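You operate a simulated robot arm through the tools that you are given. There is no shell and no other tool. Be economical: measure what you need, move in short steps, check, and stop when the job is done.

The job below is to be done with a simulated robot arm. You get a single attempt, and the scene is never put back.

Task
Refill the powder tank from the FINE can to about MAX, then test it.
Fine: POWDER dial to 0 first; can back, tank lid shut and the dial at 4, then press TEST once; leave the other can; leave the delivery's other controls.

The check looks at the end state, three seconds after you hand in, the way a careful person would. Anything else that was tipped, shoved, dropped, spilled or broken makes it a failure. Lids that push on must go on centred and level and be pressed home; caps that screw on are set level and turned clockwise until they are tight.

Robot
A 7-joint arm with a two-finger parallel gripper, fixed in place. Base frame: the origin is at the foot of the arm, x ahead of it, y to its left, z up. Readings come in mm, degrees, newtons and seconds.
With the tool pointing down near the work surface it reaches from about 340 to 760 mm from the base axis. Its first joint turns from -115.0 to 115.0 degrees. Payload 3.91 kg.
Tool frame: the origin (TCP) lies between the finger pads and is the grasp point; the fingertips stand 30 mm ahead of it; z points along the fingers, y is the line along which they close. The gripper opens to 110 mm. The fingers are 20 mm wide and 10 mm thick; the gripper's body (48 by 112 mm) begins 55 mm behind the TCP.
Orientation is that of the tool frame in the base frame, as a unit quaternion [w, x, y, z]. With the fingers straight down and closing along the base's y, the tool's x points along the base's -x, its y along +y and its z along -z.

Tools
- The arm moves only by the tool move_arm. Its argument "deltas" is a list of rows, each a list of 3 entries, a list of its own where there are three numbers: the finger opening in mm, from 0 to 110, then the shift along the tool's x, y, z in mm, then the turn, a rotation vector about the tool's x, y, z in degrees. In form: [[claw, [x, y, z], [rx, ry, rz]], ...]. A call has 1 to 20 rows; each row shifts and turns the commanded pose from where the row before left it, along the tool's axes as they then stand. A row lasts 0.2 s, in which the tool goes at most 50 mm and 8.6 degrees; a call with a longer step from one row to the next is refused whole, and so is a gripper value outside its range. Where a pose cannot be reached the arm comes as near as it can. A force on the tool above 40 N (or 10 N above the force at the start of the call, whichever is more), or a blocked arm, ends the call early, and 0.2 s more pass. Each finger travels about 108 mm/s and halts on what it meets, pressing with about 27 N; the grip force reading is that of the motor and also rises with nothing between the fingers. The clock runs only during rows and for 0.2 s after the last one: add rows that do not move to give the fingers time. The reply holds the time, the measured pose of the TCP, the force on the tool along the base axes, the opening and the grip force, in the units named above and with some noise.
- Cameras (640 x 400 px; columns grow to the right, rows downward): "scene" is fixed at [51.4, -499.4, 1521.9]; the picture's right is [-0.08, -1.00, 0.00], its down [-0.79, 0.07, -0.60] and it looks along [0.60, -0.05, -0.80] (base axes); focal length 272 px, centre (320, 200). "wrist" rides on the gripper at [72, 17, -103] in the tool frame; the picture's right is [-0.23, 0.97, 0.00], its down [-0.76, -0.18, -0.62] and it looks along [-0.61, -0.14, 0.78] (tool axes); focal length 222 px, centre (320, 200). There is no depth. A picture from a camera that has moved, and an enlarged one, comes with that camera's place and axes in the base frame and with its lens.
- camera(camera): a new picture of that camera. No time passes.
- raise_lower(by): slides the trunk up (or, below 0, down) by that many mm; the arm rides with it, the base frame stays. It gives what a move gives, with no picture.
- zoom(camera, box): a new picture of the part [left, top, right, bottom] of that camera's present view, enlarged. No time passes.
- sign_off(): hands the job in; it is judged then, once.

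Work in short steps. Places have to be worked out from the pictures, the camera data and where the tool is seen: move nearer, look again, correct. Check each grasp and each placing, and mend what went wrong. You have 120 turns and 68 pictures in all, those below and enlarged ones among them. Open the gripper and draw the arm clear of the work before you hand the job in, unless the task says otherwise; then end with one line.

The tools are called after ">>>" as name(argument=value, ...) on one line, values as JSON. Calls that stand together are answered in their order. move_arm: Moves the arm, as the interface text tells. Its arguments: {"type":"object","properties":{"deltas":{"type":"array","items":{"type":"array"}}},"required":["deltas"]} The other tools are called the same way: raise_lower (by) slides the trunk up or down; camera (camera) takes a picture; zoom (camera, box) takes an enlarged picture of a part of a camera's view; sign_off () hands the job in.

At the start:

```text
clock: 0.0
eef_pos: [244.7, -314.5, 1279.9]
tool_rot: [0.0, 0.0, 1.0, 0.0]
force: [-0.7, 0.2, -0.2]
width: 109.7
grasp_force: 0.1
trunk travel left (down, up): [-800.0, 190.0]
```

scene: 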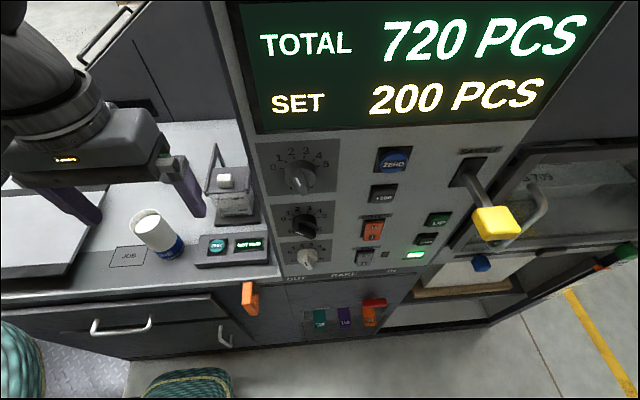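
wrist: 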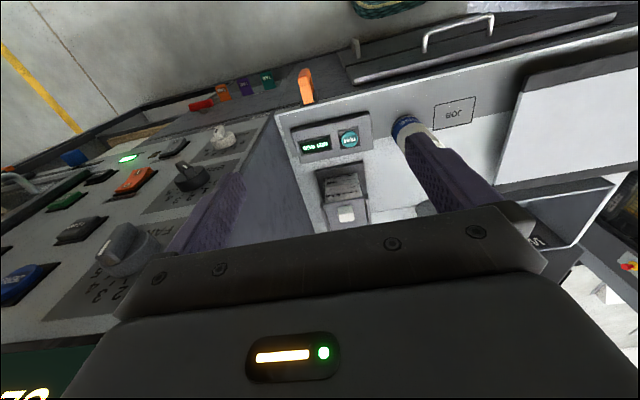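

The scene shows a printing press console with dials and a can on a bench. I'll enlarge the relevant areas first.

>>> zoom(camera="scene", box=[240, 130, 480, 280])

>>> zoom(camera="scene", box=[90, 130, 290, 280])

>>> zoom(camera="scene", box=[220, 250, 480, 400])

```text
2.67 times, centred on (360, 205) of scene
camera zoom: at [51.4, -499.4, 1521.9], right [-0.08, -1.0, 0.0], down [-0.79, 0.07, -0.6], along [0.6, -0.05, -0.8], focal length 725 px, centre (213, 187)
```

zoom: 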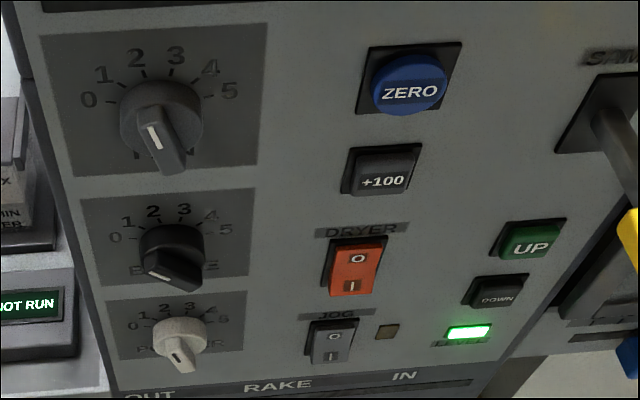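

```text
2.67 times, centred on (190, 205) of scene
camera zoom: at [51.4, -499.4, 1521.9], right [-0.08, -1.0, 0.0], down [-0.79, 0.07, -0.6], along [0.6, -0.05, -0.8], focal length 725 px, centre (667, 187)
```

zoom: 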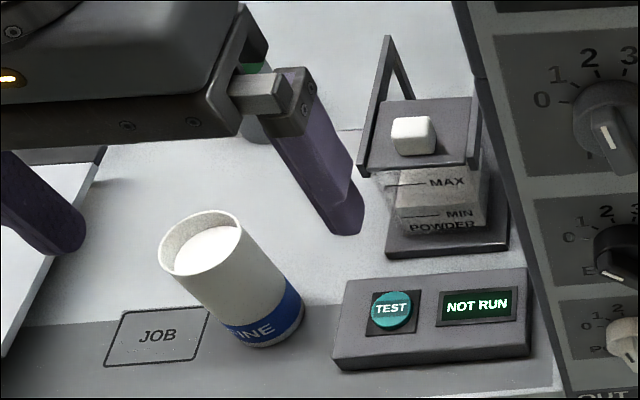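

```text
2.46 times, centred on (350, 325) of scene
camera zoom: at [51.4, -499.4, 1521.9], right [-0.08, -1.0, 0.0], down [-0.79, 0.07, -0.6], along [0.6, -0.05, -0.8], focal length 669 px, centre (246, -108)
```

zoom: 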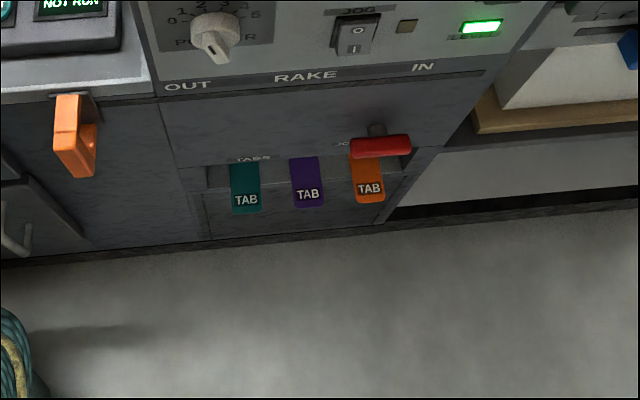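

The panel looks vertical at about x≈297, with POWDER dial near (285,-493,1020), the can near (377,-155), and the tank near (475,-315). I'll shift left to look at the tank and behind it.

>>> move_arm(deltas=[[110, [0, 40, 0], [0, 0, 0]], [110, [-10, 40, 0], [0, 0, 0]], [110, [-10, 40, 0], [0, 0, 0]], [110, [-10, 30, 0], [0, 0, 0]]])

>>> camera(camera="wrist")

>>> camera(camera="scene")

```text
clock: 1.0
eef_pos: [276.0, -163.7, 1278.1]
tool_rot: [0.0, 0.0, 1.0, 0.0]
force: [-0.7, -0.1, -0.6]
width: 110.0
grasp_force: 0.0
trunk travel left (down, up): [-800.0, 190.0]
```

```text
62 pictures are left
camera wrist: at [205.6, -146.2, 1381.9], right [0.23, 0.97, 0.0], down [0.76, -0.18, 0.62], along [0.61, -0.14, -0.78], focal length 222 px, centre (320, 200)
```

wrist: 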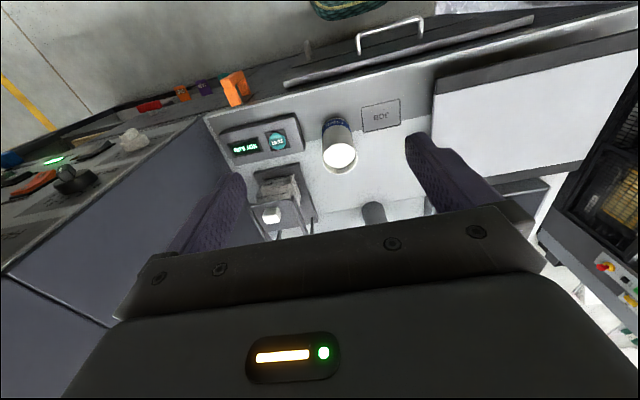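

```text
61 pictures are left
```

scene: 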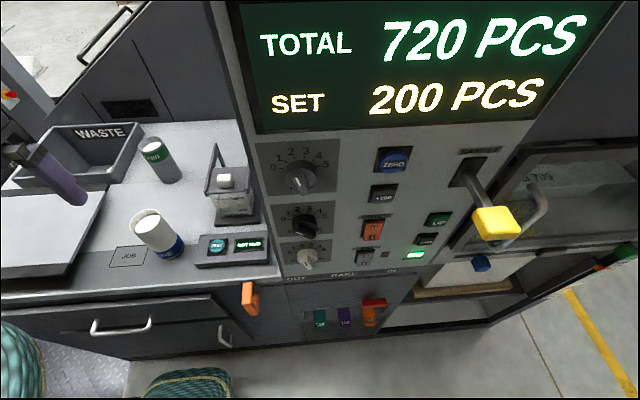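

>>> zoom(camera="scene", box=[120, 120, 270, 270])

>>> zoom(camera="wrist", box=[200, 90, 400, 250])

```text
2.67 times, centred on (195, 195) of scene
camera zoom: at [51.4, -499.4, 1521.9], right [-0.08, -1.0, 0.0], down [-0.79, 0.07, -0.6], along [0.6, -0.05, -0.8], focal length 725 px, centre (653, 213)
```

zoom: 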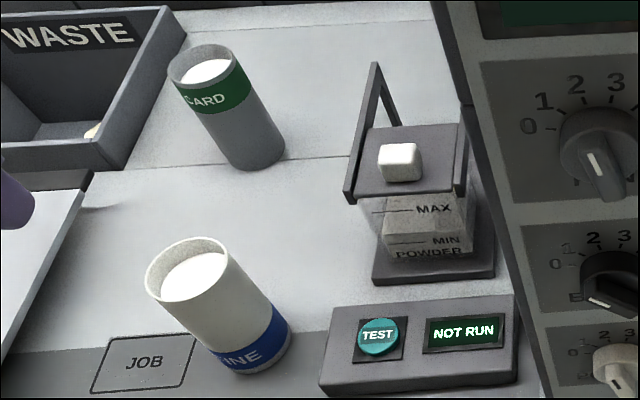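

```text
2.50 times, centred on (300, 170) of wrist
camera zoom: at [205.6, -146.2, 1381.9], right [0.23, 0.97, 0.0], down [0.76, -0.18, 0.62], along [0.61, -0.14, -0.78], focal length 555 px, centre (370, 275)
```

zoom: 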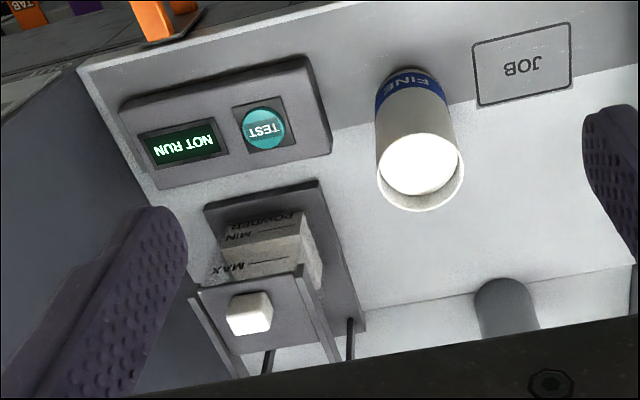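

The lid appears hinged on two long arms to posts at x≈615, with its knob near (485,-315,1042). The FINE can is the blue-banded one, and the green CARD can is to be left. I'll go to the POWDER dial first, moving to (190,-480) and then tilting the tool to point at the panel.

>>> move_arm(deltas=[[110, [20, -45, 0], [0, 0, 0]], [110, [20, -45, 0], [0, 0, 0]], [110, [20, -45, 0], [0, 0, 0]], [110, [20, -45, 0], [0, 0, 0]], [110, [10, -45, 0], [0, 0, 0]], [110, [0, -45, 0], [0, 0, 0]], [110, [0, -45, 0], [0, 0, 0]]])

>>> move_arm(deltas=[[110, [0, 0, 0], [0, -8.5, 0]], [110, [0, 0, 0], [0, -8.5, 0]], [110, [0, 0, 0], [0, -8.5, 0]], [110, [0, 0, 0], [0, -8.5, 0]], [110, [0, 0, 0], [0, -8.5, 0]], [110, [0, 0, 0], [0, -8.5, 0]], [110, [0, 0, 0], [0, -8.5, 0]], [110, [0, 0, 0], [0, -8.5, 0]], [110, [0, 0, 0], [0, -8.5, 0]], [110, [0, 0, 0], [0, -8.5, 0]], [110, [0, 0, 0], [0, -5, 0]]])

>>> camera(camera="wrist")

```text
clock: 2.6
eef_pos: [185.8, -482.4, 1279.6]
tool_rot: [0.0, 0.0, 1.0, 0.001]
force: [-0.5, -0.5, 0.2]
width: 110.0
grasp_force: 0.1
trunk travel left (down, up): [-800.0, 190.0]
```

```text
clock: 5.0
eef_pos: [185.9, -479.7, 1280.0]
tool_rot: [0.708, 0.0, 0.706, 0.0]
force: [0.0, -0.5, 0.2]
width: 110.0
grasp_force: 0.1
trunk travel left (down, up): [-800.0, 190.0]
```

```text
58 pictures are left
camera wrist: at [84.0, -462.5, 1206.7], right [0.0, 0.97, 0.23], down [-0.62, -0.18, 0.76], along [0.78, -0.14, 0.61], focal length 222 px, centre (320, 200)
```

wrist: 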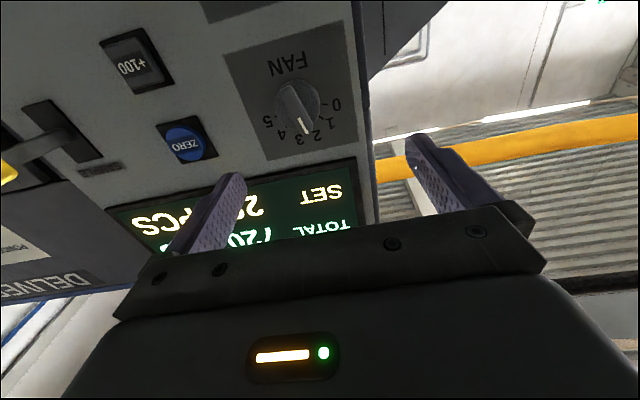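

The FAN dial is clear; the view is good. I'll lower the trunk by 230 mm to bring the hand in front of the POWDER dial.

>>> raise_lower(by=-230)

>>> zoom(camera="wrist", box=[200, 0, 400, 200])

>>> camera(camera="scene")

```text
clock: 7.4
eef_pos: [185.2, -479.2, 1050.2]
tool_rot: [0.707, 0.0, 0.707, -0.001]
force: [-0.3, 0.2, -0.3]
width: 110.2
grasp_force: 0.1
trunk travel left (down, up): [-570.0, 420.0]
```

```text
2.00 times, centred on (300, 100) of wrist
camera zoom: at [84.0, -462.3, 976.8], right [0.0, 0.97, 0.23], down [-0.62, -0.18, 0.76], along [0.78, -0.14, 0.61], focal length 444 px, centre (360, 400)
```

zoom: 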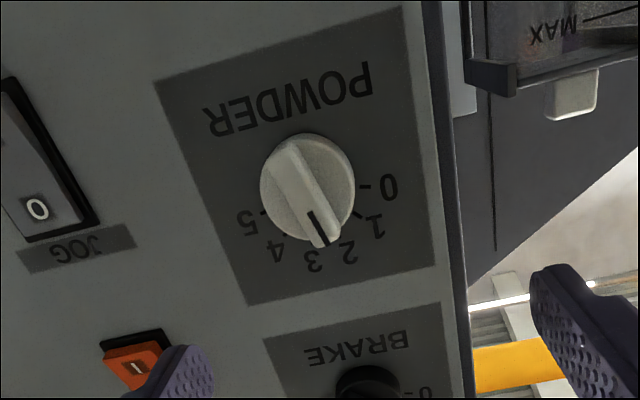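

```text
56 pictures are left
```

scene: 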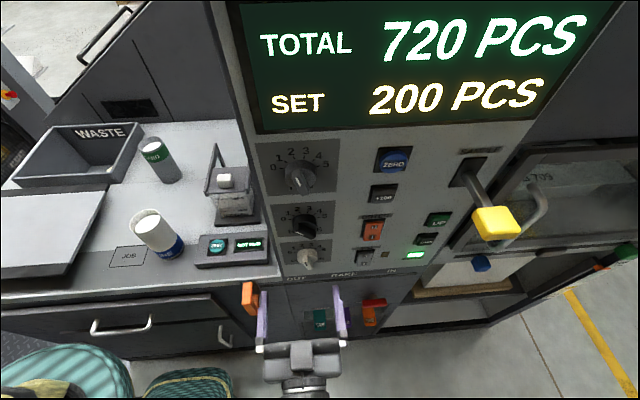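

The POWDER pointer stands upright at about 2.5, with the dial centre near (297,-494,1020). I'll align with it, narrow the fingers to 40 mm and approach partway.

>>> move_arm(deltas=[[40, [15, -8, 0], [0, 0, 0]], [40, [15, -7, 0], [0, 0, 0]], [40, [0, 0, 20], [0, 0, 0]], [40, [0, 0, 20], [0, 0, 0]], [40, [0, 0, 0], [0, 0, 0]]])

>>> camera(camera="wrist")

>>> zoom(camera="scene", box=[240, 200, 400, 330])

```text
clock: 8.6
eef_pos: [226.2, -495.1, 1020.6]
tool_rot: [0.707, -0.001, 0.707, -0.001]
force: [0.9, -0.8, 0.8]
width: 40.1
grasp_force: 0.1
trunk travel left (down, up): [-570.0, 420.0]
```

```text
55 pictures are left
camera wrist: at [124.5, -477.2, 946.3], right [0.0, 0.97, 0.23], down [-0.62, -0.18, 0.76], along [0.78, -0.14, 0.61], focal length 222 px, centre (320, 200)
```

wrist: 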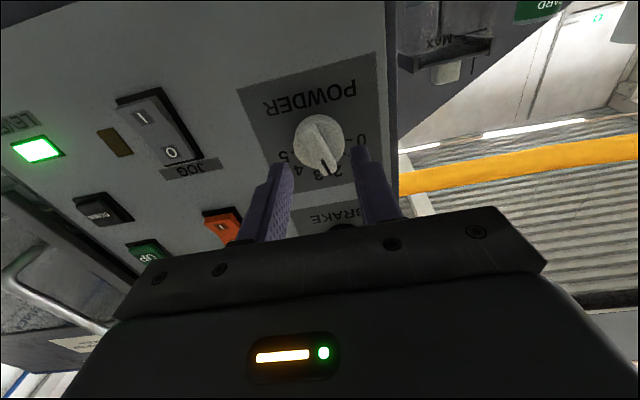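

```text
3.08 times, centred on (320, 265) of scene
camera zoom: at [51.4, -499.4, 1521.9], right [-0.08, -1.0, 0.0], down [-0.79, 0.07, -0.6], along [0.6, -0.05, -0.8], focal length 837 px, centre (320, 0)
```

zoom: 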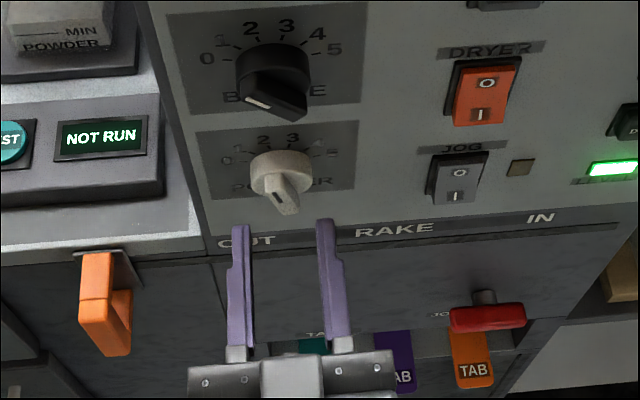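

The fingers are centred on the pointer bar. I'll go forward 18 mm with the fingers at 30 mm and look.

>>> move_arm(deltas=[[30, [0, 0, 6], [0, 0, 0]], [30, [0, 0, 6], [0, 0, 0]], [30, [0, 0, 6], [0, 0, 0]]])

>>> zoom(camera="scene", box=[260, 220, 360, 300])

>>> zoom(camera="wrist", box=[240, 70, 400, 200])

```text
clock: 9.4
eef_pos: [243.1, -494.9, 1018.8]
tool_rot: [0.707, 0.0, 0.707, 0.0]
force: [-0.1, 0.2, -0.1]
width: 30.2
grasp_force: 0.1
trunk travel left (down, up): [-570.0, 420.0]
```

```text
5.00 times, centred on (310, 260) of scene
camera zoom: at [51.4, -499.4, 1521.9], right [-0.08, -1.0, 0.0], down [-0.79, 0.07, -0.6], along [0.6, -0.05, -0.8], focal length 1359 px, centre (370, -100)
```

zoom: 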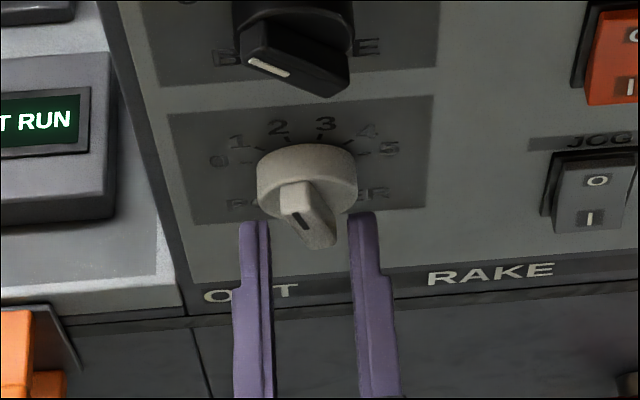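

```text
3.08 times, centred on (320, 135) of wrist
camera zoom: at [142.3, -477.5, 946.3], right [0.0, 0.97, 0.23], down [-0.62, -0.18, 0.76], along [0.78, -0.14, 0.61], focal length 684 px, centre (320, 400)
```

zoom: 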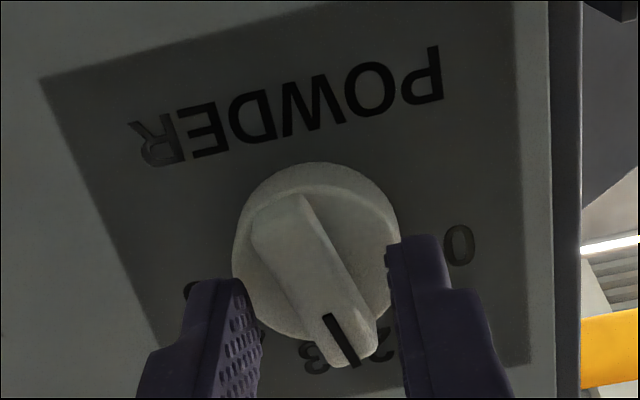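

The fingertips stand alongside the bar, near the skirt face. I'll edge in 2 mm and close.

>>> move_arm(deltas=[[30, [0, 0, 2], [0, 0, 0]], [0, [0, 0, 0], [0, 0, 0]], [0, [0, 0, 0], [0, 0, 0]]])

>>> zoom(camera="wrist", box=[240, 70, 400, 200])

```text
clock: 10.2
eef_pos: [244.7, -494.2, 1020.9]
tool_rot: [0.707, 0.0, 0.707, 0.0]
force: [0.5, -4.4, 1.1]
width: 13.0
grasp_force: 45.2
trunk travel left (down, up): [-570.0, 420.0]
```

```text
3.08 times, centred on (320, 135) of wrist
camera zoom: at [144.2, -477.9, 946.4], right [0.0, 0.97, 0.23], down [-0.62, -0.18, 0.76], along [0.78, -0.14, 0.61], focal length 684 px, centre (320, 400)
```

zoom: 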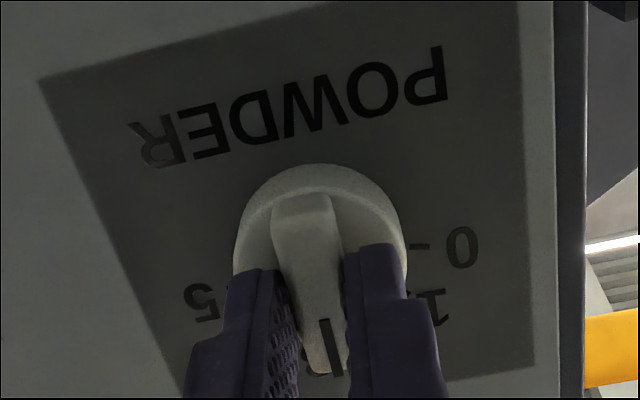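

Gripped at 13 mm, and the bar is now squared to vertical (2.5). I'll turn anticlockwise toward 0 by 80° and look.

>>> move_arm(deltas=[[0, [0, 0, 0], [0, 0, -8]], [0, [0, 0, 0], [0, 0, -8]], [0, [0, 0, 0], [0, 0, -8]], [0, [0, 0, 0], [0, 0, -8]], [0, [0, 0, 0], [0, 0, -8]], [0, [0, 0, 0], [0, 0, -8]], [0, [0, 0, 0], [0, 0, -8]], [0, [0, 0, 0], [0, 0, -8]], [0, [0, 0, 0], [0, 0, -8]], [0, [0, 0, 0], [0, 0, -8]]])

>>> camera(camera="wrist")

>>> zoom(camera="scene", box=[260, 220, 360, 300])

```text
clock: 11.3
eef_pos: [244.6, -494.7, 1022.2]
tool_rot: [0.678, -0.186, 0.688, -0.181]
force: [10.7, -8.3, -8.9]
width: 12.9
grasp_force: 44.9
out of reach, approached as far as the arm can: row 4, 5
trunk travel left (down, up): [-570.0, 420.0]
stopped in row 5: the force on the tool passed its limit (the readings are from after the stop); the commanded pose is now the measured one
```

```text
50 pictures are left
camera wrist: at [142.4, -516.7, 950.5], right [-0.01, 0.96, -0.29], down [-0.61, 0.22, 0.76], along [0.79, 0.18, 0.58], focal length 222 px, centre (320, 200)
```

wrist: 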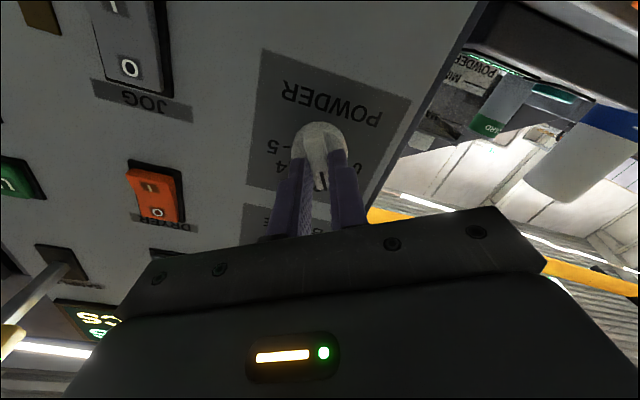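

```text
5.00 times, centred on (310, 260) of scene
camera zoom: at [51.4, -499.4, 1521.9], right [-0.08, -1.0, 0.0], down [-0.79, 0.07, -0.6], along [0.6, -0.05, -0.8], focal length 1359 px, centre (370, -100)
```

zoom: 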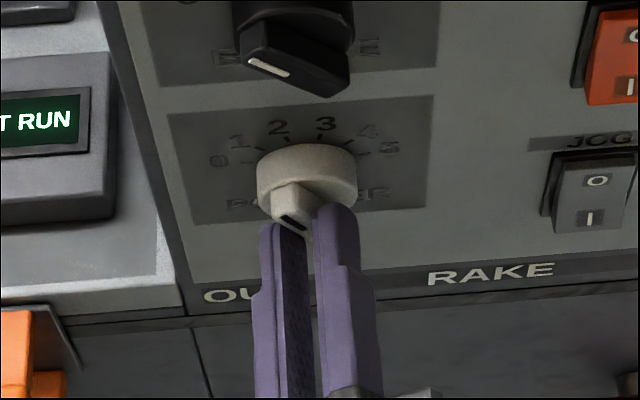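

Joint 7 reached its limit after about -30°, so the pointer is at roughly 1.7. The bar can be gripped either way round, so I'll release, back off, roll the tool +180° and regrip.

>>> move_arm(deltas=[[30, [0, 0, 0], [0, 0, 0]], [30, [0, 0, -15], [0, 0, 0]], [30, [0, 0, -25], [0, 0, 0]], [30, [0, 0, 0], [0, 0, 8.5]], [30, [0, 0, 0], [0, 0, 8.5]], [30, [0, 0, 0], [0, 0, 8.5]], [30, [0, 0, 0], [0, 0, 8.5]], [30, [0, 0, 0], [0, 0, 8.5]], [30, [0, 0, 0], [0, 0, 8.5]], [30, [0, 0, 0], [0, 0, 8.5]], [30, [0, 0, 0], [0, 0, 8.5]], [30, [0, 0, 0], [0, 0, 8.5]], [30, [0, 0, 0], [0, 0, 8.5]]])

>>> move_arm(deltas=[[30, [0, 0, 0], [0, 0, 8.5]], [30, [0, 0, 0], [0, 0, 8.5]], [30, [0, 0, 0], [0, 0, 8.5]], [30, [0, 0, 0], [0, 0, 8.5]], [30, [0, 0, 0], [0, 0, 8.5]], [30, [0, 0, 0], [0, 0, 8.5]], [30, [0, 0, 0], [0, 0, 8.5]], [30, [0, 0, 0], [0, 0, 8.5]], [30, [0, 0, 0], [0, 0, 8.5]], [30, [0, 0, 0], [0, 0, 8.5]], [30, [0, 0, 0], [0, 0, 8.5]]])

>>> camera(camera="wrist")

```text
clock: 14.1
eef_pos: [202.9, -493.6, 1023.5]
tool_rot: [0.622, 0.327, 0.632, 0.326]
force: [0.4, -0.3, 0.4]
width: 30.0
grasp_force: 0.2
trunk travel left (down, up): [-570.0, 420.0]
```

```text
clock: 16.5
eef_pos: [202.8, -492.8, 1022.5]
tool_rot: [0.189, 0.684, 0.194, 0.677]
force: [0.6, 0.1, 0.0]
width: 30.2
grasp_force: 0.2
trunk travel left (down, up): [-570.0, 420.0]
```

```text
48 pictures are left
camera wrist: at [101.9, -470.6, 1094.7], right [0.01, -0.95, 0.31], down [-0.63, -0.25, -0.73], along [0.78, -0.19, -0.6], focal length 222 px, centre (320, 200)
```

wrist: 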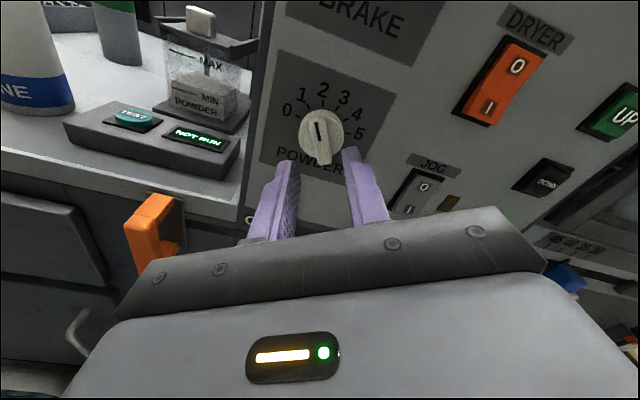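

Now the view is upright. The pointer is near 1.7 and the fingers are aligned with the bar. I'll advance 42 mm, grip, and turn -56° toward 0.

>>> move_arm(deltas=[[30, [0, 0, 20], [0, 0, 0]], [30, [0, 0, 14], [0, 0, 0]], [30, [0, 0, 8], [0, 0, 0]], [0, [0, 0, 0], [0, 0, 0]], [0, [0, 0, 0], [0, 0, 0]], [0, [0, 0, 0], [0, 0, -8]], [0, [0, 0, 0], [0, 0, -8]], [0, [0, 0, 0], [0, 0, -8]], [0, [0, 0, 0], [0, 0, -8]], [0, [0, 0, 0], [0, 0, -8]], [0, [0, 0, 0], [0, 0, -8]], [0, [0, 0, 0], [0, 0, -8]]])

>>> zoom(camera="wrist", box=[230, 50, 410, 210])

```text
clock: 19.1
eef_pos: [244.2, -492.1, 1021.6]
tool_rot: [0.482, 0.513, 0.496, 0.508]
force: [-2.7, 20.2, -28.0]
width: 17.0
grasp_force: 44.8
trunk travel left (down, up): [-570.0, 420.0]
```

```text
2.50 times, centred on (320, 130) of wrist
camera zoom: at [143.0, -421.0, 1042.1], right [0.02, -0.27, 0.96], down [-0.62, -0.76, -0.2], along [0.78, -0.59, -0.18], focal length 555 px, centre (320, 375)
```

zoom: 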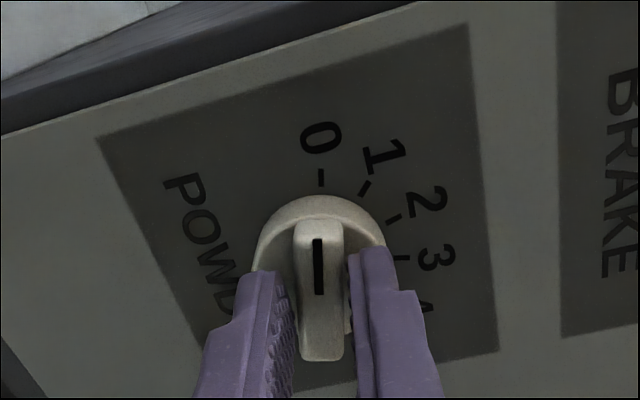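

The pointer lines up with the 0 tick and the forces suggest it met its stop. I'll release, back away, and verify.

>>> move_arm(deltas=[[34, [0, 0, 0], [0, 0, 0]], [34, [0, 0, 0], [0, 0, 0]], [34, [0, 0, -20], [0, 0, 0]], [34, [0, 0, -30], [0, 0, 0]]])

>>> zoom(camera="wrist", box=[230, 50, 410, 210])

```text
clock: 20.1
eef_pos: [193.6, -493.6, 1024.6]
tool_rot: [0.484, 0.512, 0.494, 0.509]
force: [0.0, 0.7, 0.1]
width: 34.0
grasp_force: 0.0
trunk travel left (down, up): [-570.0, 420.0]
```

```text
2.50 times, centred on (320, 130) of wrist
camera zoom: at [93.2, -422.3, 1044.3], right [0.01, -0.27, 0.96], down [-0.62, -0.76, -0.2], along [0.78, -0.6, -0.18], focal length 555 px, centre (320, 375)
```

zoom: 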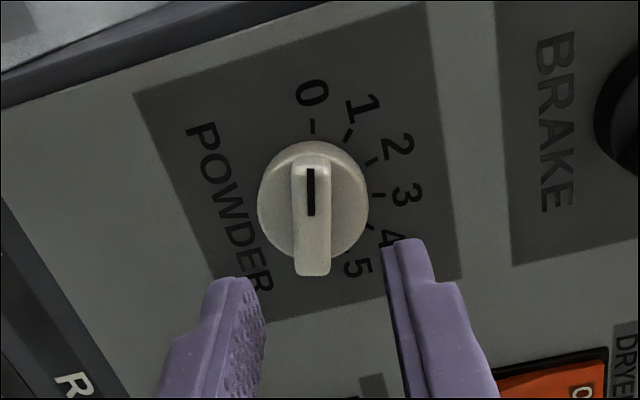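

The dial reads 0. Next I'll roll the tool back by -90°, raise the trunk, tilt the fingers down, and head for the lid.

>>> raise_lower(by=230)

>>> move_arm(deltas=[[60, [0, 0, 0], [0, 0, -8.5]], [60, [0, 0, 0], [0, 0, -8.5]], [60, [0, 0, 0], [0, 0, -8.5]], [60, [0, 0, 0], [0, 0, -8.5]], [60, [0, 0, 0], [0, 0, -8.5]], [60, [0, 0, 0], [0, 0, -8.5]], [60, [0, 0, 0], [0, 0, -8.5]], [60, [0, 0, 0], [0, 0, -8.5]], [60, [0, 0, 0], [0, 0, -8.5]], [60, [0, 0, 0], [0, 0, -8.5]], [60, [0, 0, 0], [0, 0, -7]]])

>>> move_arm(deltas=[[60, [0, 0, 0], [0, 8.5, 0]], [60, [0, 0, 0], [0, 8.5, 0]], [60, [0, 0, 0], [0, 8.5, 0]], [60, [0, 0, 0], [0, 8.5, 0]], [60, [0, 0, 0], [0, 8.5, 0]], [60, [0, 0, 0], [0, 8.5, 0]], [60, [0, 0, 0], [0, 8.5, 0]], [60, [0, 0, 0], [0, 8.5, 0]], [60, [0, 0, 0], [0, 8.5, 0]], [60, [0, 0, 0], [0, 8.5, 0]], [60, [0, 0, 0], [0, 5, 0]]])

```text
clock: 22.5
eef_pos: [195.3, -493.4, 1254.2]
tool_rot: [0.485, 0.511, 0.495, 0.509]
force: [0.5, -0.3, -1.0]
width: 34.1
grasp_force: 0.1
trunk travel left (down, up): [-800.0, 190.0]
```

```text
clock: 24.9
eef_pos: [195.1, -492.4, 1253.9]
tool_rot: [0.704, -0.001, 0.711, 0.003]
force: [0.5, -0.3, -1.2]
width: 60.1
grasp_force: 0.2
trunk travel left (down, up): [-800.0, 190.0]
```

```text
clock: 27.3
eef_pos: [195.1, -494.0, 1254.3]
tool_rot: [-0.007, -0.002, 1.0, 0.003]
force: [-0.5, 0.0, 0.5]
width: 60.2
grasp_force: 0.0
trunk travel left (down, up): [-800.0, 190.0]
```

The tool is pointing down again. I'll swing to y≈-315 and then forward over the tank, staying high.

>>> move_arm(deltas=[[60, [0, 45, 0], [0, 0, 0]], [60, [0, 45, 0], [0, 0, 0]], [60, [0, 45, 0], [0, 0, 0]], [60, [0, 44, 0], [0, 0, 0]], [60, [-45, 0, 0], [0, 0, 0]], [60, [-45, 0, 0], [0, 0, 0]], [60, [-45, 0, 20], [0, 0, 0]], [60, [-45, 0, 30], [0, 0, 0]], [60, [-30, 0, 30], [0, 0, 0]]])

>>> camera(camera="wrist")

>>> zoom(camera="scene", box=[120, 120, 300, 270])

```text
refused: row 8 steps farther than a row can; nothing moved
```

```text
45 pictures are left
camera wrist: at [126.5, -477.6, 1357.9], right [0.22, 0.98, 0.0], down [0.77, -0.18, 0.61], along [0.6, -0.13, -0.79], focal length 222 px, centre (320, 200)
```

wrist: 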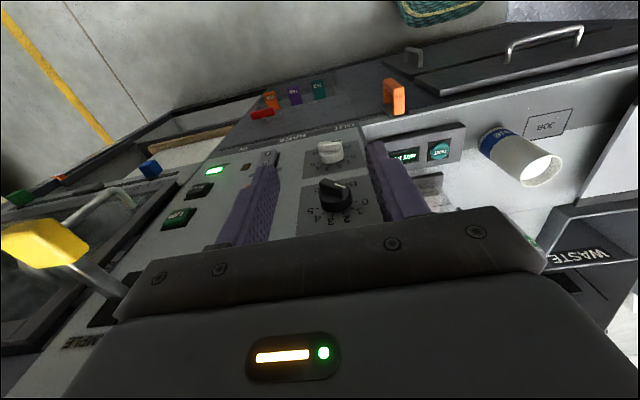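

```text
2.67 times, centred on (210, 195) of scene
camera zoom: at [51.4, -499.4, 1521.9], right [-0.08, -1.0, 0.0], down [-0.79, 0.07, -0.6], along [0.6, -0.05, -0.8], focal length 725 px, centre (613, 213)
```

zoom: 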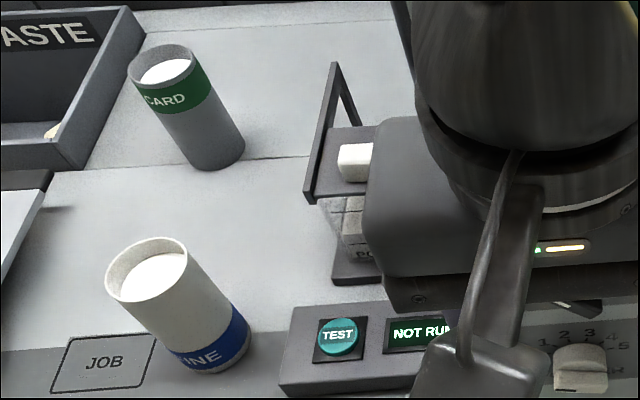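

One step was too long and nothing moved. I'll repeat with shorter steps and no picture batch until it succeeds.

>>> move_arm(deltas=[[60, [0, 45, 0], [0, 0, 0]], [60, [0, 45, 0], [0, 0, 0]], [60, [0, 45, 0], [0, 0, 0]], [60, [0, 44, 0], [0, 0, 0]], [60, [-40, 0, 0], [0, 0, 0]], [60, [-40, 0, 0], [0, 0, 0]], [60, [-40, 0, 20], [0, 0, 0]], [60, [-40, 0, 25], [0, 0, 0]], [60, [-40, 0, 25], [0, 0, 0]]])

```text
clock: 29.3
eef_pos: [394.7, -314.3, 1179.5]
tool_rot: [-0.007, -0.002, 1.0, 0.004]
force: [0.0, 0.3, 0.0]
width: 60.0
grasp_force: 0.0
trunk travel left (down, up): [-800.0, 190.0]
```

>>> camera(camera="wrist")

>>> camera(camera="scene")

```text
43 pictures are left
camera wrist: at [326.0, -297.9, 1284.0], right [0.22, 0.98, 0.0], down [0.77, -0.18, 0.61], along [0.6, -0.13, -0.79], focal length 222 px, centre (320, 200)
```

wrist: 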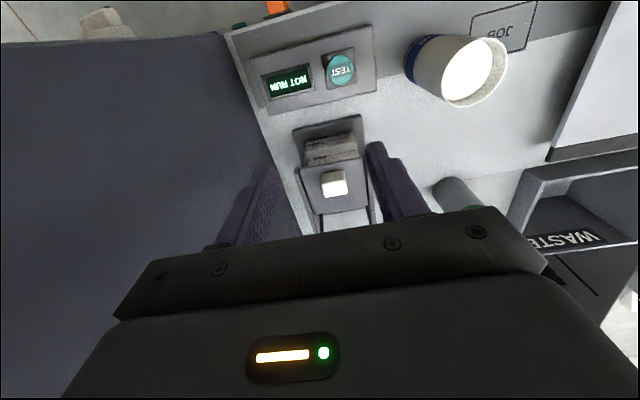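

```text
42 pictures are left
```

scene: 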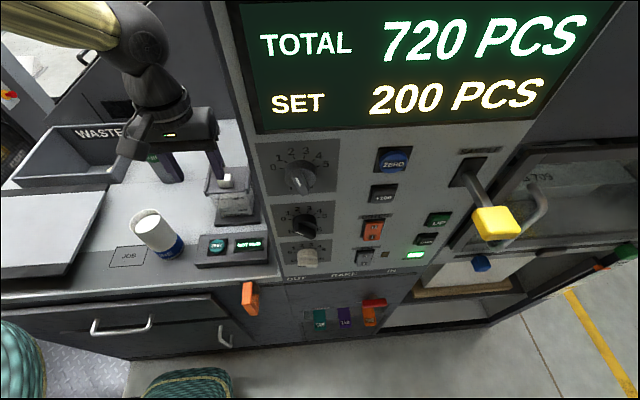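

The knob top works out to about (487,-315,1047). I'll move above it with a 50 mm opening, then check before descending.

>>> move_arm(deltas=[[50, [-40, 0, 20], [0, 0, 0]], [50, [-40, 0, 25], [0, 0, 0]], [50, [-11, 0, 30], [0, 0, 0]]])

>>> camera(camera="wrist")

>>> zoom(camera="scene", box=[170, 100, 290, 240])

```text
clock: 30.1
eef_pos: [484.5, -312.4, 1106.5]
tool_rot: [-0.007, -0.002, 1.0, 0.004]
force: [-0.8, 0.0, 0.5]
width: 50.2
grasp_force: 0.1
trunk travel left (down, up): [-800.0, 190.0]
```

```text
41 pictures are left
camera wrist: at [415.7, -296.8, 1210.0], right [0.22, 0.98, 0.0], down [0.77, -0.18, 0.61], along [0.6, -0.13, -0.79], focal length 222 px, centre (320, 200)
```

wrist: 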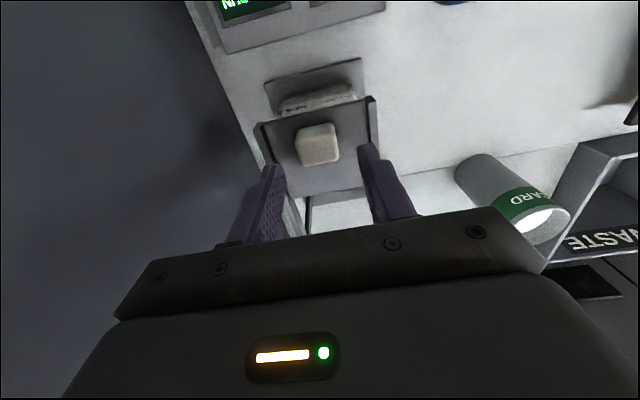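

```text
2.86 times, centred on (230, 170) of scene
camera zoom: at [51.4, -499.4, 1521.9], right [-0.08, -1.0, 0.0], down [-0.79, 0.07, -0.6], along [0.6, -0.05, -0.8], focal length 777 px, centre (577, 286)
```

zoom: 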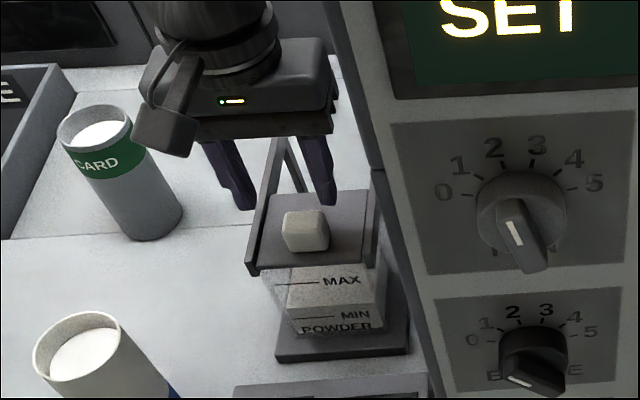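

The knob is centred at about (487,-313), and the fingers fit between the arms. I'll descend 44 mm and grip it.

>>> move_arm(deltas=[[50, [-2, -1, 20], [0, 0, 0]], [50, [0, 0, 14], [0, 0, 0]], [50, [0, 0, 10], [0, 0, 0]], [10, [0, 0, 0], [0, 0, 0]], [10, [0, 0, 0], [0, 0, 0]]])

>>> zoom(camera="scene", box=[170, 120, 290, 240])

```text
clock: 31.3
eef_pos: [484.6, -315.4, 1062.4]
tool_rot: [-0.006, -0.001, 1.0, 0.002]
force: [0.3, -8.6, -3.0]
width: 31.7
grasp_force: 45.1
trunk travel left (down, up): [-800.0, 190.0]
```

```text
3.33 times, centred on (230, 180) of scene
camera zoom: at [51.4, -499.4, 1521.9], right [-0.08, -1.0, 0.0], down [-0.79, 0.07, -0.6], along [0.6, -0.05, -0.8], focal length 906 px, centre (620, 267)
```

zoom: 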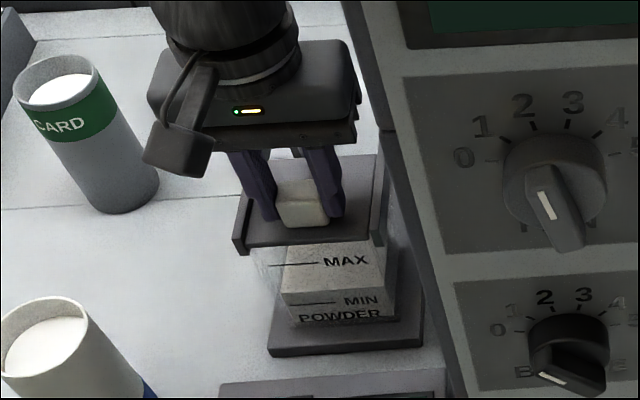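

The lid hinges at the back, so opening it turns the knob's top rearward. I'll release and regrip with the tool reaching in nearly horizontally (70° tilt), so that it swings to pointing down as the lid opens.

>>> move_arm(deltas=[[50, [0, 0, 0], [0, 0, 0]], [50, [0, 0, -25], [0, 0, 0]], [50, [20, 0, -25], [0, 0, 0]], [50, [20, 0, 0], [0, -8.5, 0]], [50, [0, 0, 0], [0, -8.5, 0]], [50, [0, 0, 0], [0, -8.5, 0]], [50, [0, 0, 0], [0, -8.5, 0]], [50, [0, 0, 0], [0, -8.5, 0]], [50, [0, 0, 0], [0, -8.5, 0]], [50, [0, 0, 0], [0, -8.5, 0]], [50, [0, 0, 0], [0, -8.5, 0]], [50, [0, 0, 0], [0, -2, 0]], [50, [0, 0, 0], [0, 0, 0]]])

>>> zoom(camera="scene", box=[150, 100, 310, 260])

```text
clock: 34.1
eef_pos: [444.7, -312.1, 1114.2]
tool_rot: [0.569, -0.001, 0.822, 0.004]
force: [0.2, 0.1, 0.0]
width: 49.8
grasp_force: 0.0
trunk travel left (down, up): [-800.0, 190.0]
```

```text
2.50 times, centred on (230, 180) of scene
camera zoom: at [51.4, -499.4, 1521.9], right [-0.08, -1.0, 0.0], down [-0.79, 0.07, -0.6], along [0.6, -0.05, -0.8], focal length 680 px, centre (545, 250)
```

zoom: 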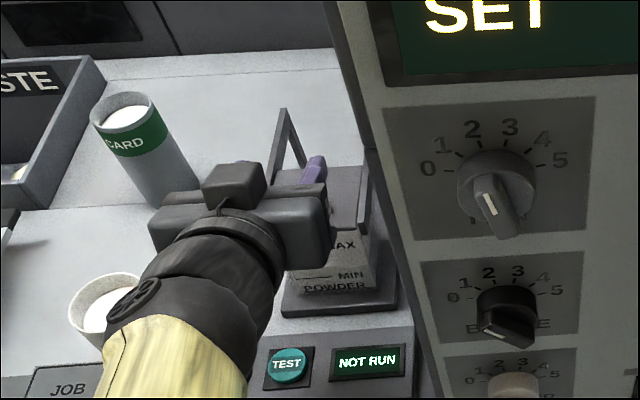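

Next I'll check forearm clearance over the FINE can before going lower.

>>> camera(camera="scene")

>>> camera(camera="wrist")

```text
37 pictures are left
```

scene: 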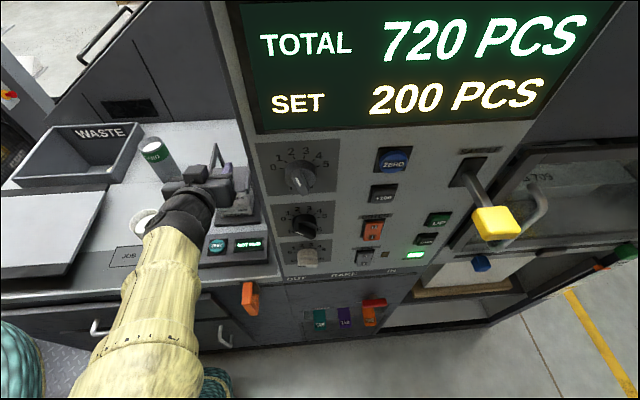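

```text
36 pictures are left
camera wrist: at [325.1, -296.7, 1081.2], right [0.07, 0.97, 0.22], down [-0.31, -0.18, 0.93], along [0.95, -0.14, 0.29], focal length 222 px, centre (320, 200)
```

wrist: 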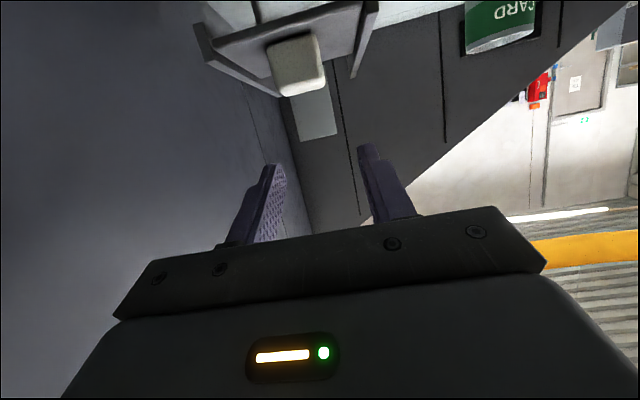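

The forearm stays at y≈-310, clear of the can. The knob sits at about (487,-315,1038), so I'll move the tilted fingers diagonally in to straddle it.

>>> move_arm(deltas=[[50, [20, -1, 15], [0, 0, 0]], [50, [15, -1, 15], [0, 0, 0]], [50, [10, 0, 15], [0, 0, 0]], [50, [7, 0, 11], [0, 0, 0]], [50, [0, 0, 0], [0, 0, 0]]])

>>> zoom(camera="wrist", box=[200, 0, 440, 220])

>>> zoom(camera="scene", box=[170, 120, 290, 240])

```text
clock: 35.3
eef_pos: [479.3, -314.7, 1046.6]
tool_rot: [0.57, -0.001, 0.822, 0.003]
force: [-0.4, -1.1, 11.5]
width: 50.2
grasp_force: 0.4
trunk travel left (down, up): [-800.0, 190.0]
```

```text
1.82 times, centred on (320, 110) of wrist
camera zoom: at [359.2, -297.9, 1014.2], right [0.07, 0.97, 0.22], down [-0.32, -0.18, 0.93], along [0.95, -0.14, 0.29], focal length 404 px, centre (320, 364)
```

zoom: 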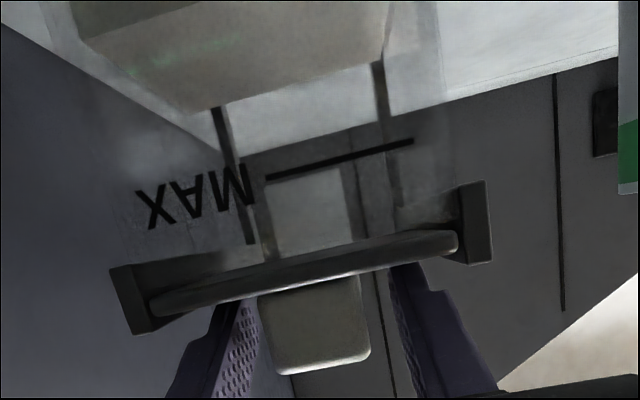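

```text
3.33 times, centred on (230, 180) of scene
camera zoom: at [51.4, -499.4, 1521.9], right [-0.08, -1.0, 0.0], down [-0.79, 0.07, -0.6], along [0.6, -0.05, -0.8], focal length 906 px, centre (620, 267)
```

zoom: 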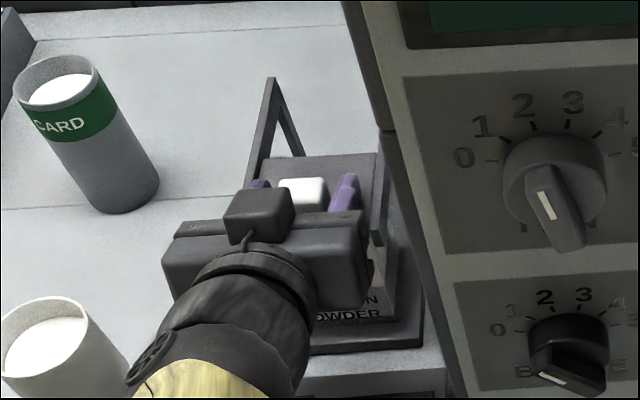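

The fingertips are touching the lid lightly. I'll lift 2 mm, grip the knob and swing the lid up 20° about its hinge to test.

>>> move_arm(deltas=[[50, [-2, 0, 0], [0, 0, 0]], [10, [0, 0, 0], [0, 0, 0]], [10, [0, 0, 0], [0, 0, 0]], [10, [-11.5, 0, -3], [0, 5, 0]], [10, [-11.5, 0, -3], [0, 5, 0]], [10, [-11.5, 0, -3], [0, 5, 0]], [10, [-11.5, 0, -3], [0, 5, 0]]])

>>> zoom(camera="scene", box=[150, 80, 310, 240])

```text
clock: 36.9
eef_pos: [492.3, -312.8, 1093.0]
tool_rot: [0.418, -0.001, 0.909, 0.003]
force: [0.1, 0.0, -0.3]
width: 10.2
grasp_force: 0.0
trunk travel left (down, up): [-800.0, 190.0]
```

```text
2.50 times, centred on (230, 160) of scene
camera zoom: at [51.4, -499.4, 1521.9], right [-0.08, -1.0, 0.0], down [-0.79, 0.07, -0.6], along [0.6, -0.05, -0.8], focal length 680 px, centre (545, 300)
```

zoom: 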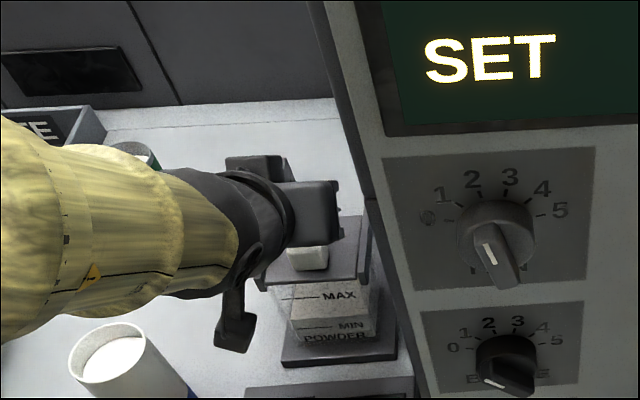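

The fingers slipped off the knob and the lid stayed shut; it must be stiff or heavy. I'll regrip at this 50° tilt and pull up very slowly, watching the force.

>>> move_arm(deltas=[[50, [0, -1, 0], [0, 0, 0]], [50, [0, -1, 0], [0, 0, 0]], [50, [15, 0, 9], [0, 0, 0]], [50, [10, 0, 7], [0, 0, 0]], [50, [5, 0, 3], [0, 0, 0]], [0, [0, 0, 0], [0, 0, 0]], [0, [0, 0, 0], [0, 0, 0]], [0, [0, 0, 0], [0, 0, 0]], [0, [-1.5, 0, -1.3], [0, 0, 0]], [0, [-1.5, 0, -1.3], [0, 0, 0]]])

>>> zoom(camera="scene", box=[150, 80, 310, 240])

```text
clock: 39.1
eef_pos: [485.7, -314.7, 1057.8]
tool_rot: [0.413, -0.001, 0.911, 0.007]
force: [-1.3, 14.2, -33.6]
width: 32.0
grasp_force: 44.6
trunk travel left (down, up): [-800.0, 190.0]
```

```text
2.50 times, centred on (230, 160) of scene
camera zoom: at [51.4, -499.4, 1521.9], right [-0.08, -1.0, 0.0], down [-0.79, 0.07, -0.6], along [0.6, -0.05, -0.8], focal length 680 px, centre (545, 300)
```

zoom: 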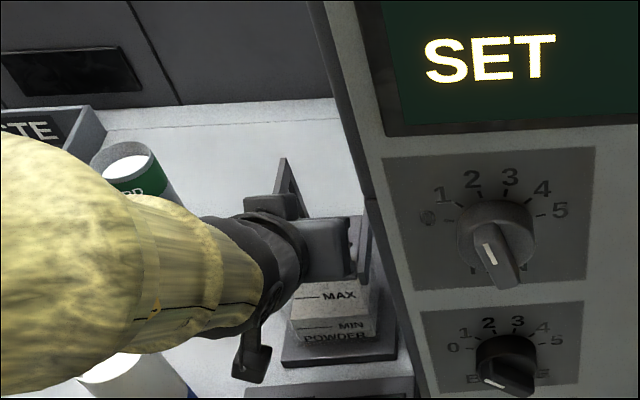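

The lid resists 34 N upward. The side "arms" are more likely horizontal rails, with the lid sliding backward between them. I'll relax the pull and push the knob backward (+x) gently.

>>> move_arm(deltas=[[0, [3, 0, 2.6], [0, 0, 0]], [0, [-3.3, 0, 3.8], [0, 0, 0]], [0, [-3.3, 0, 3.8], [0, 0, 0]], [0, [-3.3, 0, 3.8], [0, 0, 0]], [0, [-3.3, 0, 3.8], [0, 0, 0]]])

>>> zoom(camera="scene", box=[150, 80, 310, 240])

```text
clock: 40.3
eef_pos: [507.1, -314.8, 1057.7]
tool_rot: [0.417, -0.001, 0.909, 0.003]
force: [-0.2, 11.7, -6.4]
width: 31.8
grasp_force: 44.6
trunk travel left (down, up): [-800.0, 190.0]
```

```text
2.50 times, centred on (230, 160) of scene
camera zoom: at [51.4, -499.4, 1521.9], right [-0.08, -1.0, 0.0], down [-0.79, 0.07, -0.6], along [0.6, -0.05, -0.8], focal length 680 px, centre (545, 300)
```

zoom: 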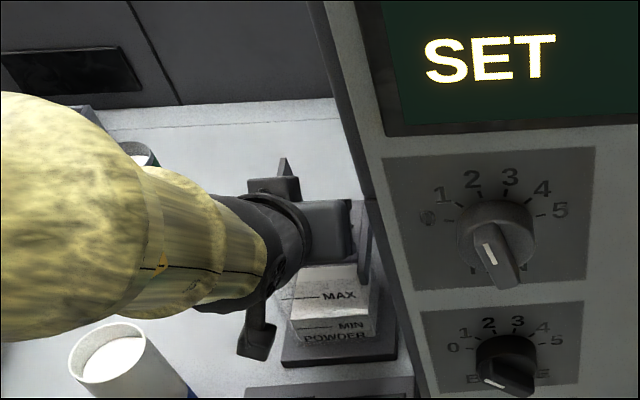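

It slides back freely. I'll continue another 75 mm.

>>> move_arm(deltas=[[0, [-5, 0, 5.7], [0, 0, 0]], [0, [-5, 0, 5.7], [0, 0, 0]], [0, [-5, 0, 5.7], [0, 0, 0]], [0, [-5, 0, 5.7], [0, 0, 0]], [0, [-5, 0, 5.7], [0, 0, 0]], [0, [-5, 0, 5.7], [0, 0, 0]], [0, [-5, 0, 5.7], [0, 0, 0]], [0, [-5, 0, 5.7], [0, 0, 0]], [0, [-5, 0, 5.7], [0, 0, 0]], [0, [-5, 0, 5.7], [0, 0, 0]]])

>>> camera(camera="wrist")

>>> zoom(camera="scene", box=[150, 80, 310, 240])

```text
clock: 42.4
eef_pos: [566.9, -314.6, 1057.0]
tool_rot: [0.412, -0.001, 0.911, 0.005]
force: [-24.4, 8.7, 17.5]
width: 31.8
grasp_force: 45.1
trunk travel left (down, up): [-800.0, 190.0]
stopped in row 10: the force on the tool passed its limit (the readings are from after the stop); the commanded pose is now the measured one
```

```text
30 pictures are left
camera wrist: at [444.1, -298.8, 1070.9], right [0.15, 0.97, 0.18], down [0.04, -0.19, 0.98], along [0.99, -0.14, -0.06], focal length 222 px, centre (320, 200)
```

wrist: 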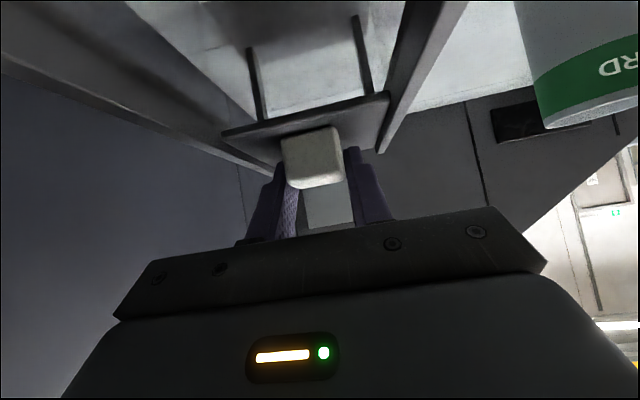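

```text
2.50 times, centred on (230, 160) of scene
camera zoom: at [51.4, -499.4, 1521.9], right [-0.08, -1.0, 0.0], down [-0.79, 0.07, -0.6], along [0.6, -0.05, -0.8], focal length 680 px, centre (545, 300)
```

zoom: 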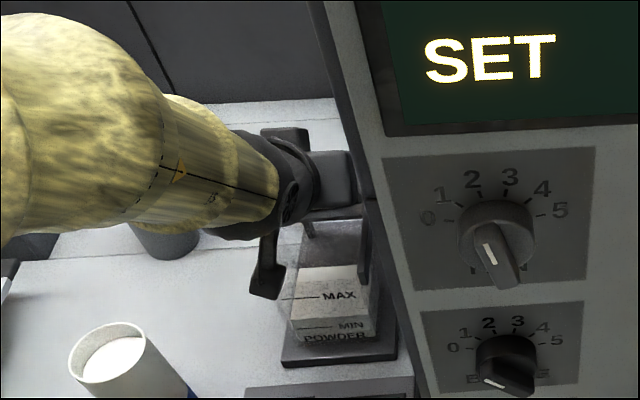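

The lid has reached its rear stop, 81 mm back, so the tank is open. I'll release the knob and retreat upward.

>>> move_arm(deltas=[[50, [0, 0, 0], [0, 0, 0]], [50, [-5, 0, -5], [0, 0, 0]], [50, [-15, 0, -25], [0, 0, 0]], [50, [-15, 0, -40], [0, 0, 0]], [50, [-15, 0, -40], [0, 0, 0]], [50, [0, 0, -40], [0, 0, 0]]])

>>> camera(camera="wrist")

>>> camera(camera="scene")

```text
clock: 43.8
eef_pos: [490.2, -317.8, 1190.9]
tool_rot: [0.411, 0.0, 0.912, 0.005]
force: [0.0, -0.5, 0.4]
width: 50.2
grasp_force: 0.0
trunk travel left (down, up): [-800.0, 190.0]
```

```text
28 pictures are left
camera wrist: at [366.6, -301.8, 1204.8], right [0.15, 0.97, 0.18], down [0.04, -0.19, 0.98], along [0.99, -0.14, -0.06], focal length 222 px, centre (320, 200)
```

wrist: 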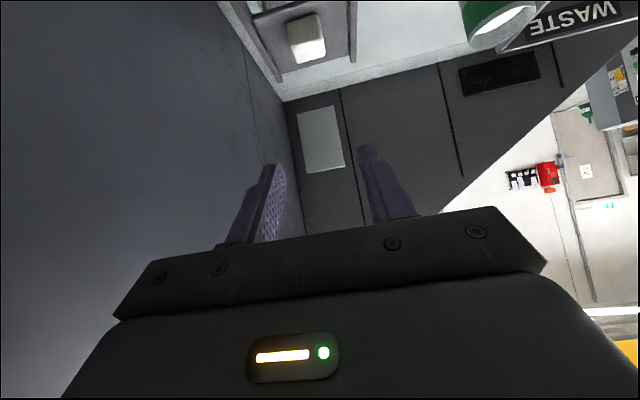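

```text
27 pictures are left
```

scene: 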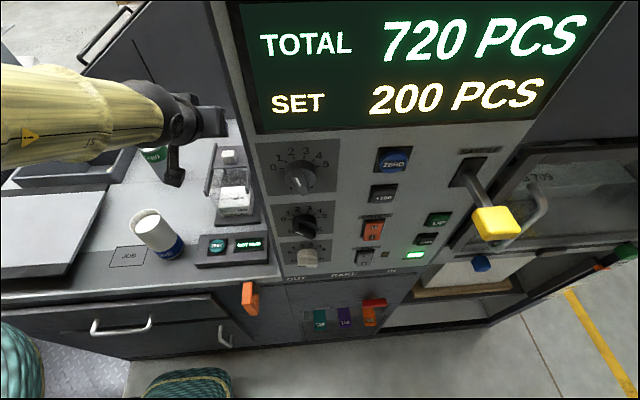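

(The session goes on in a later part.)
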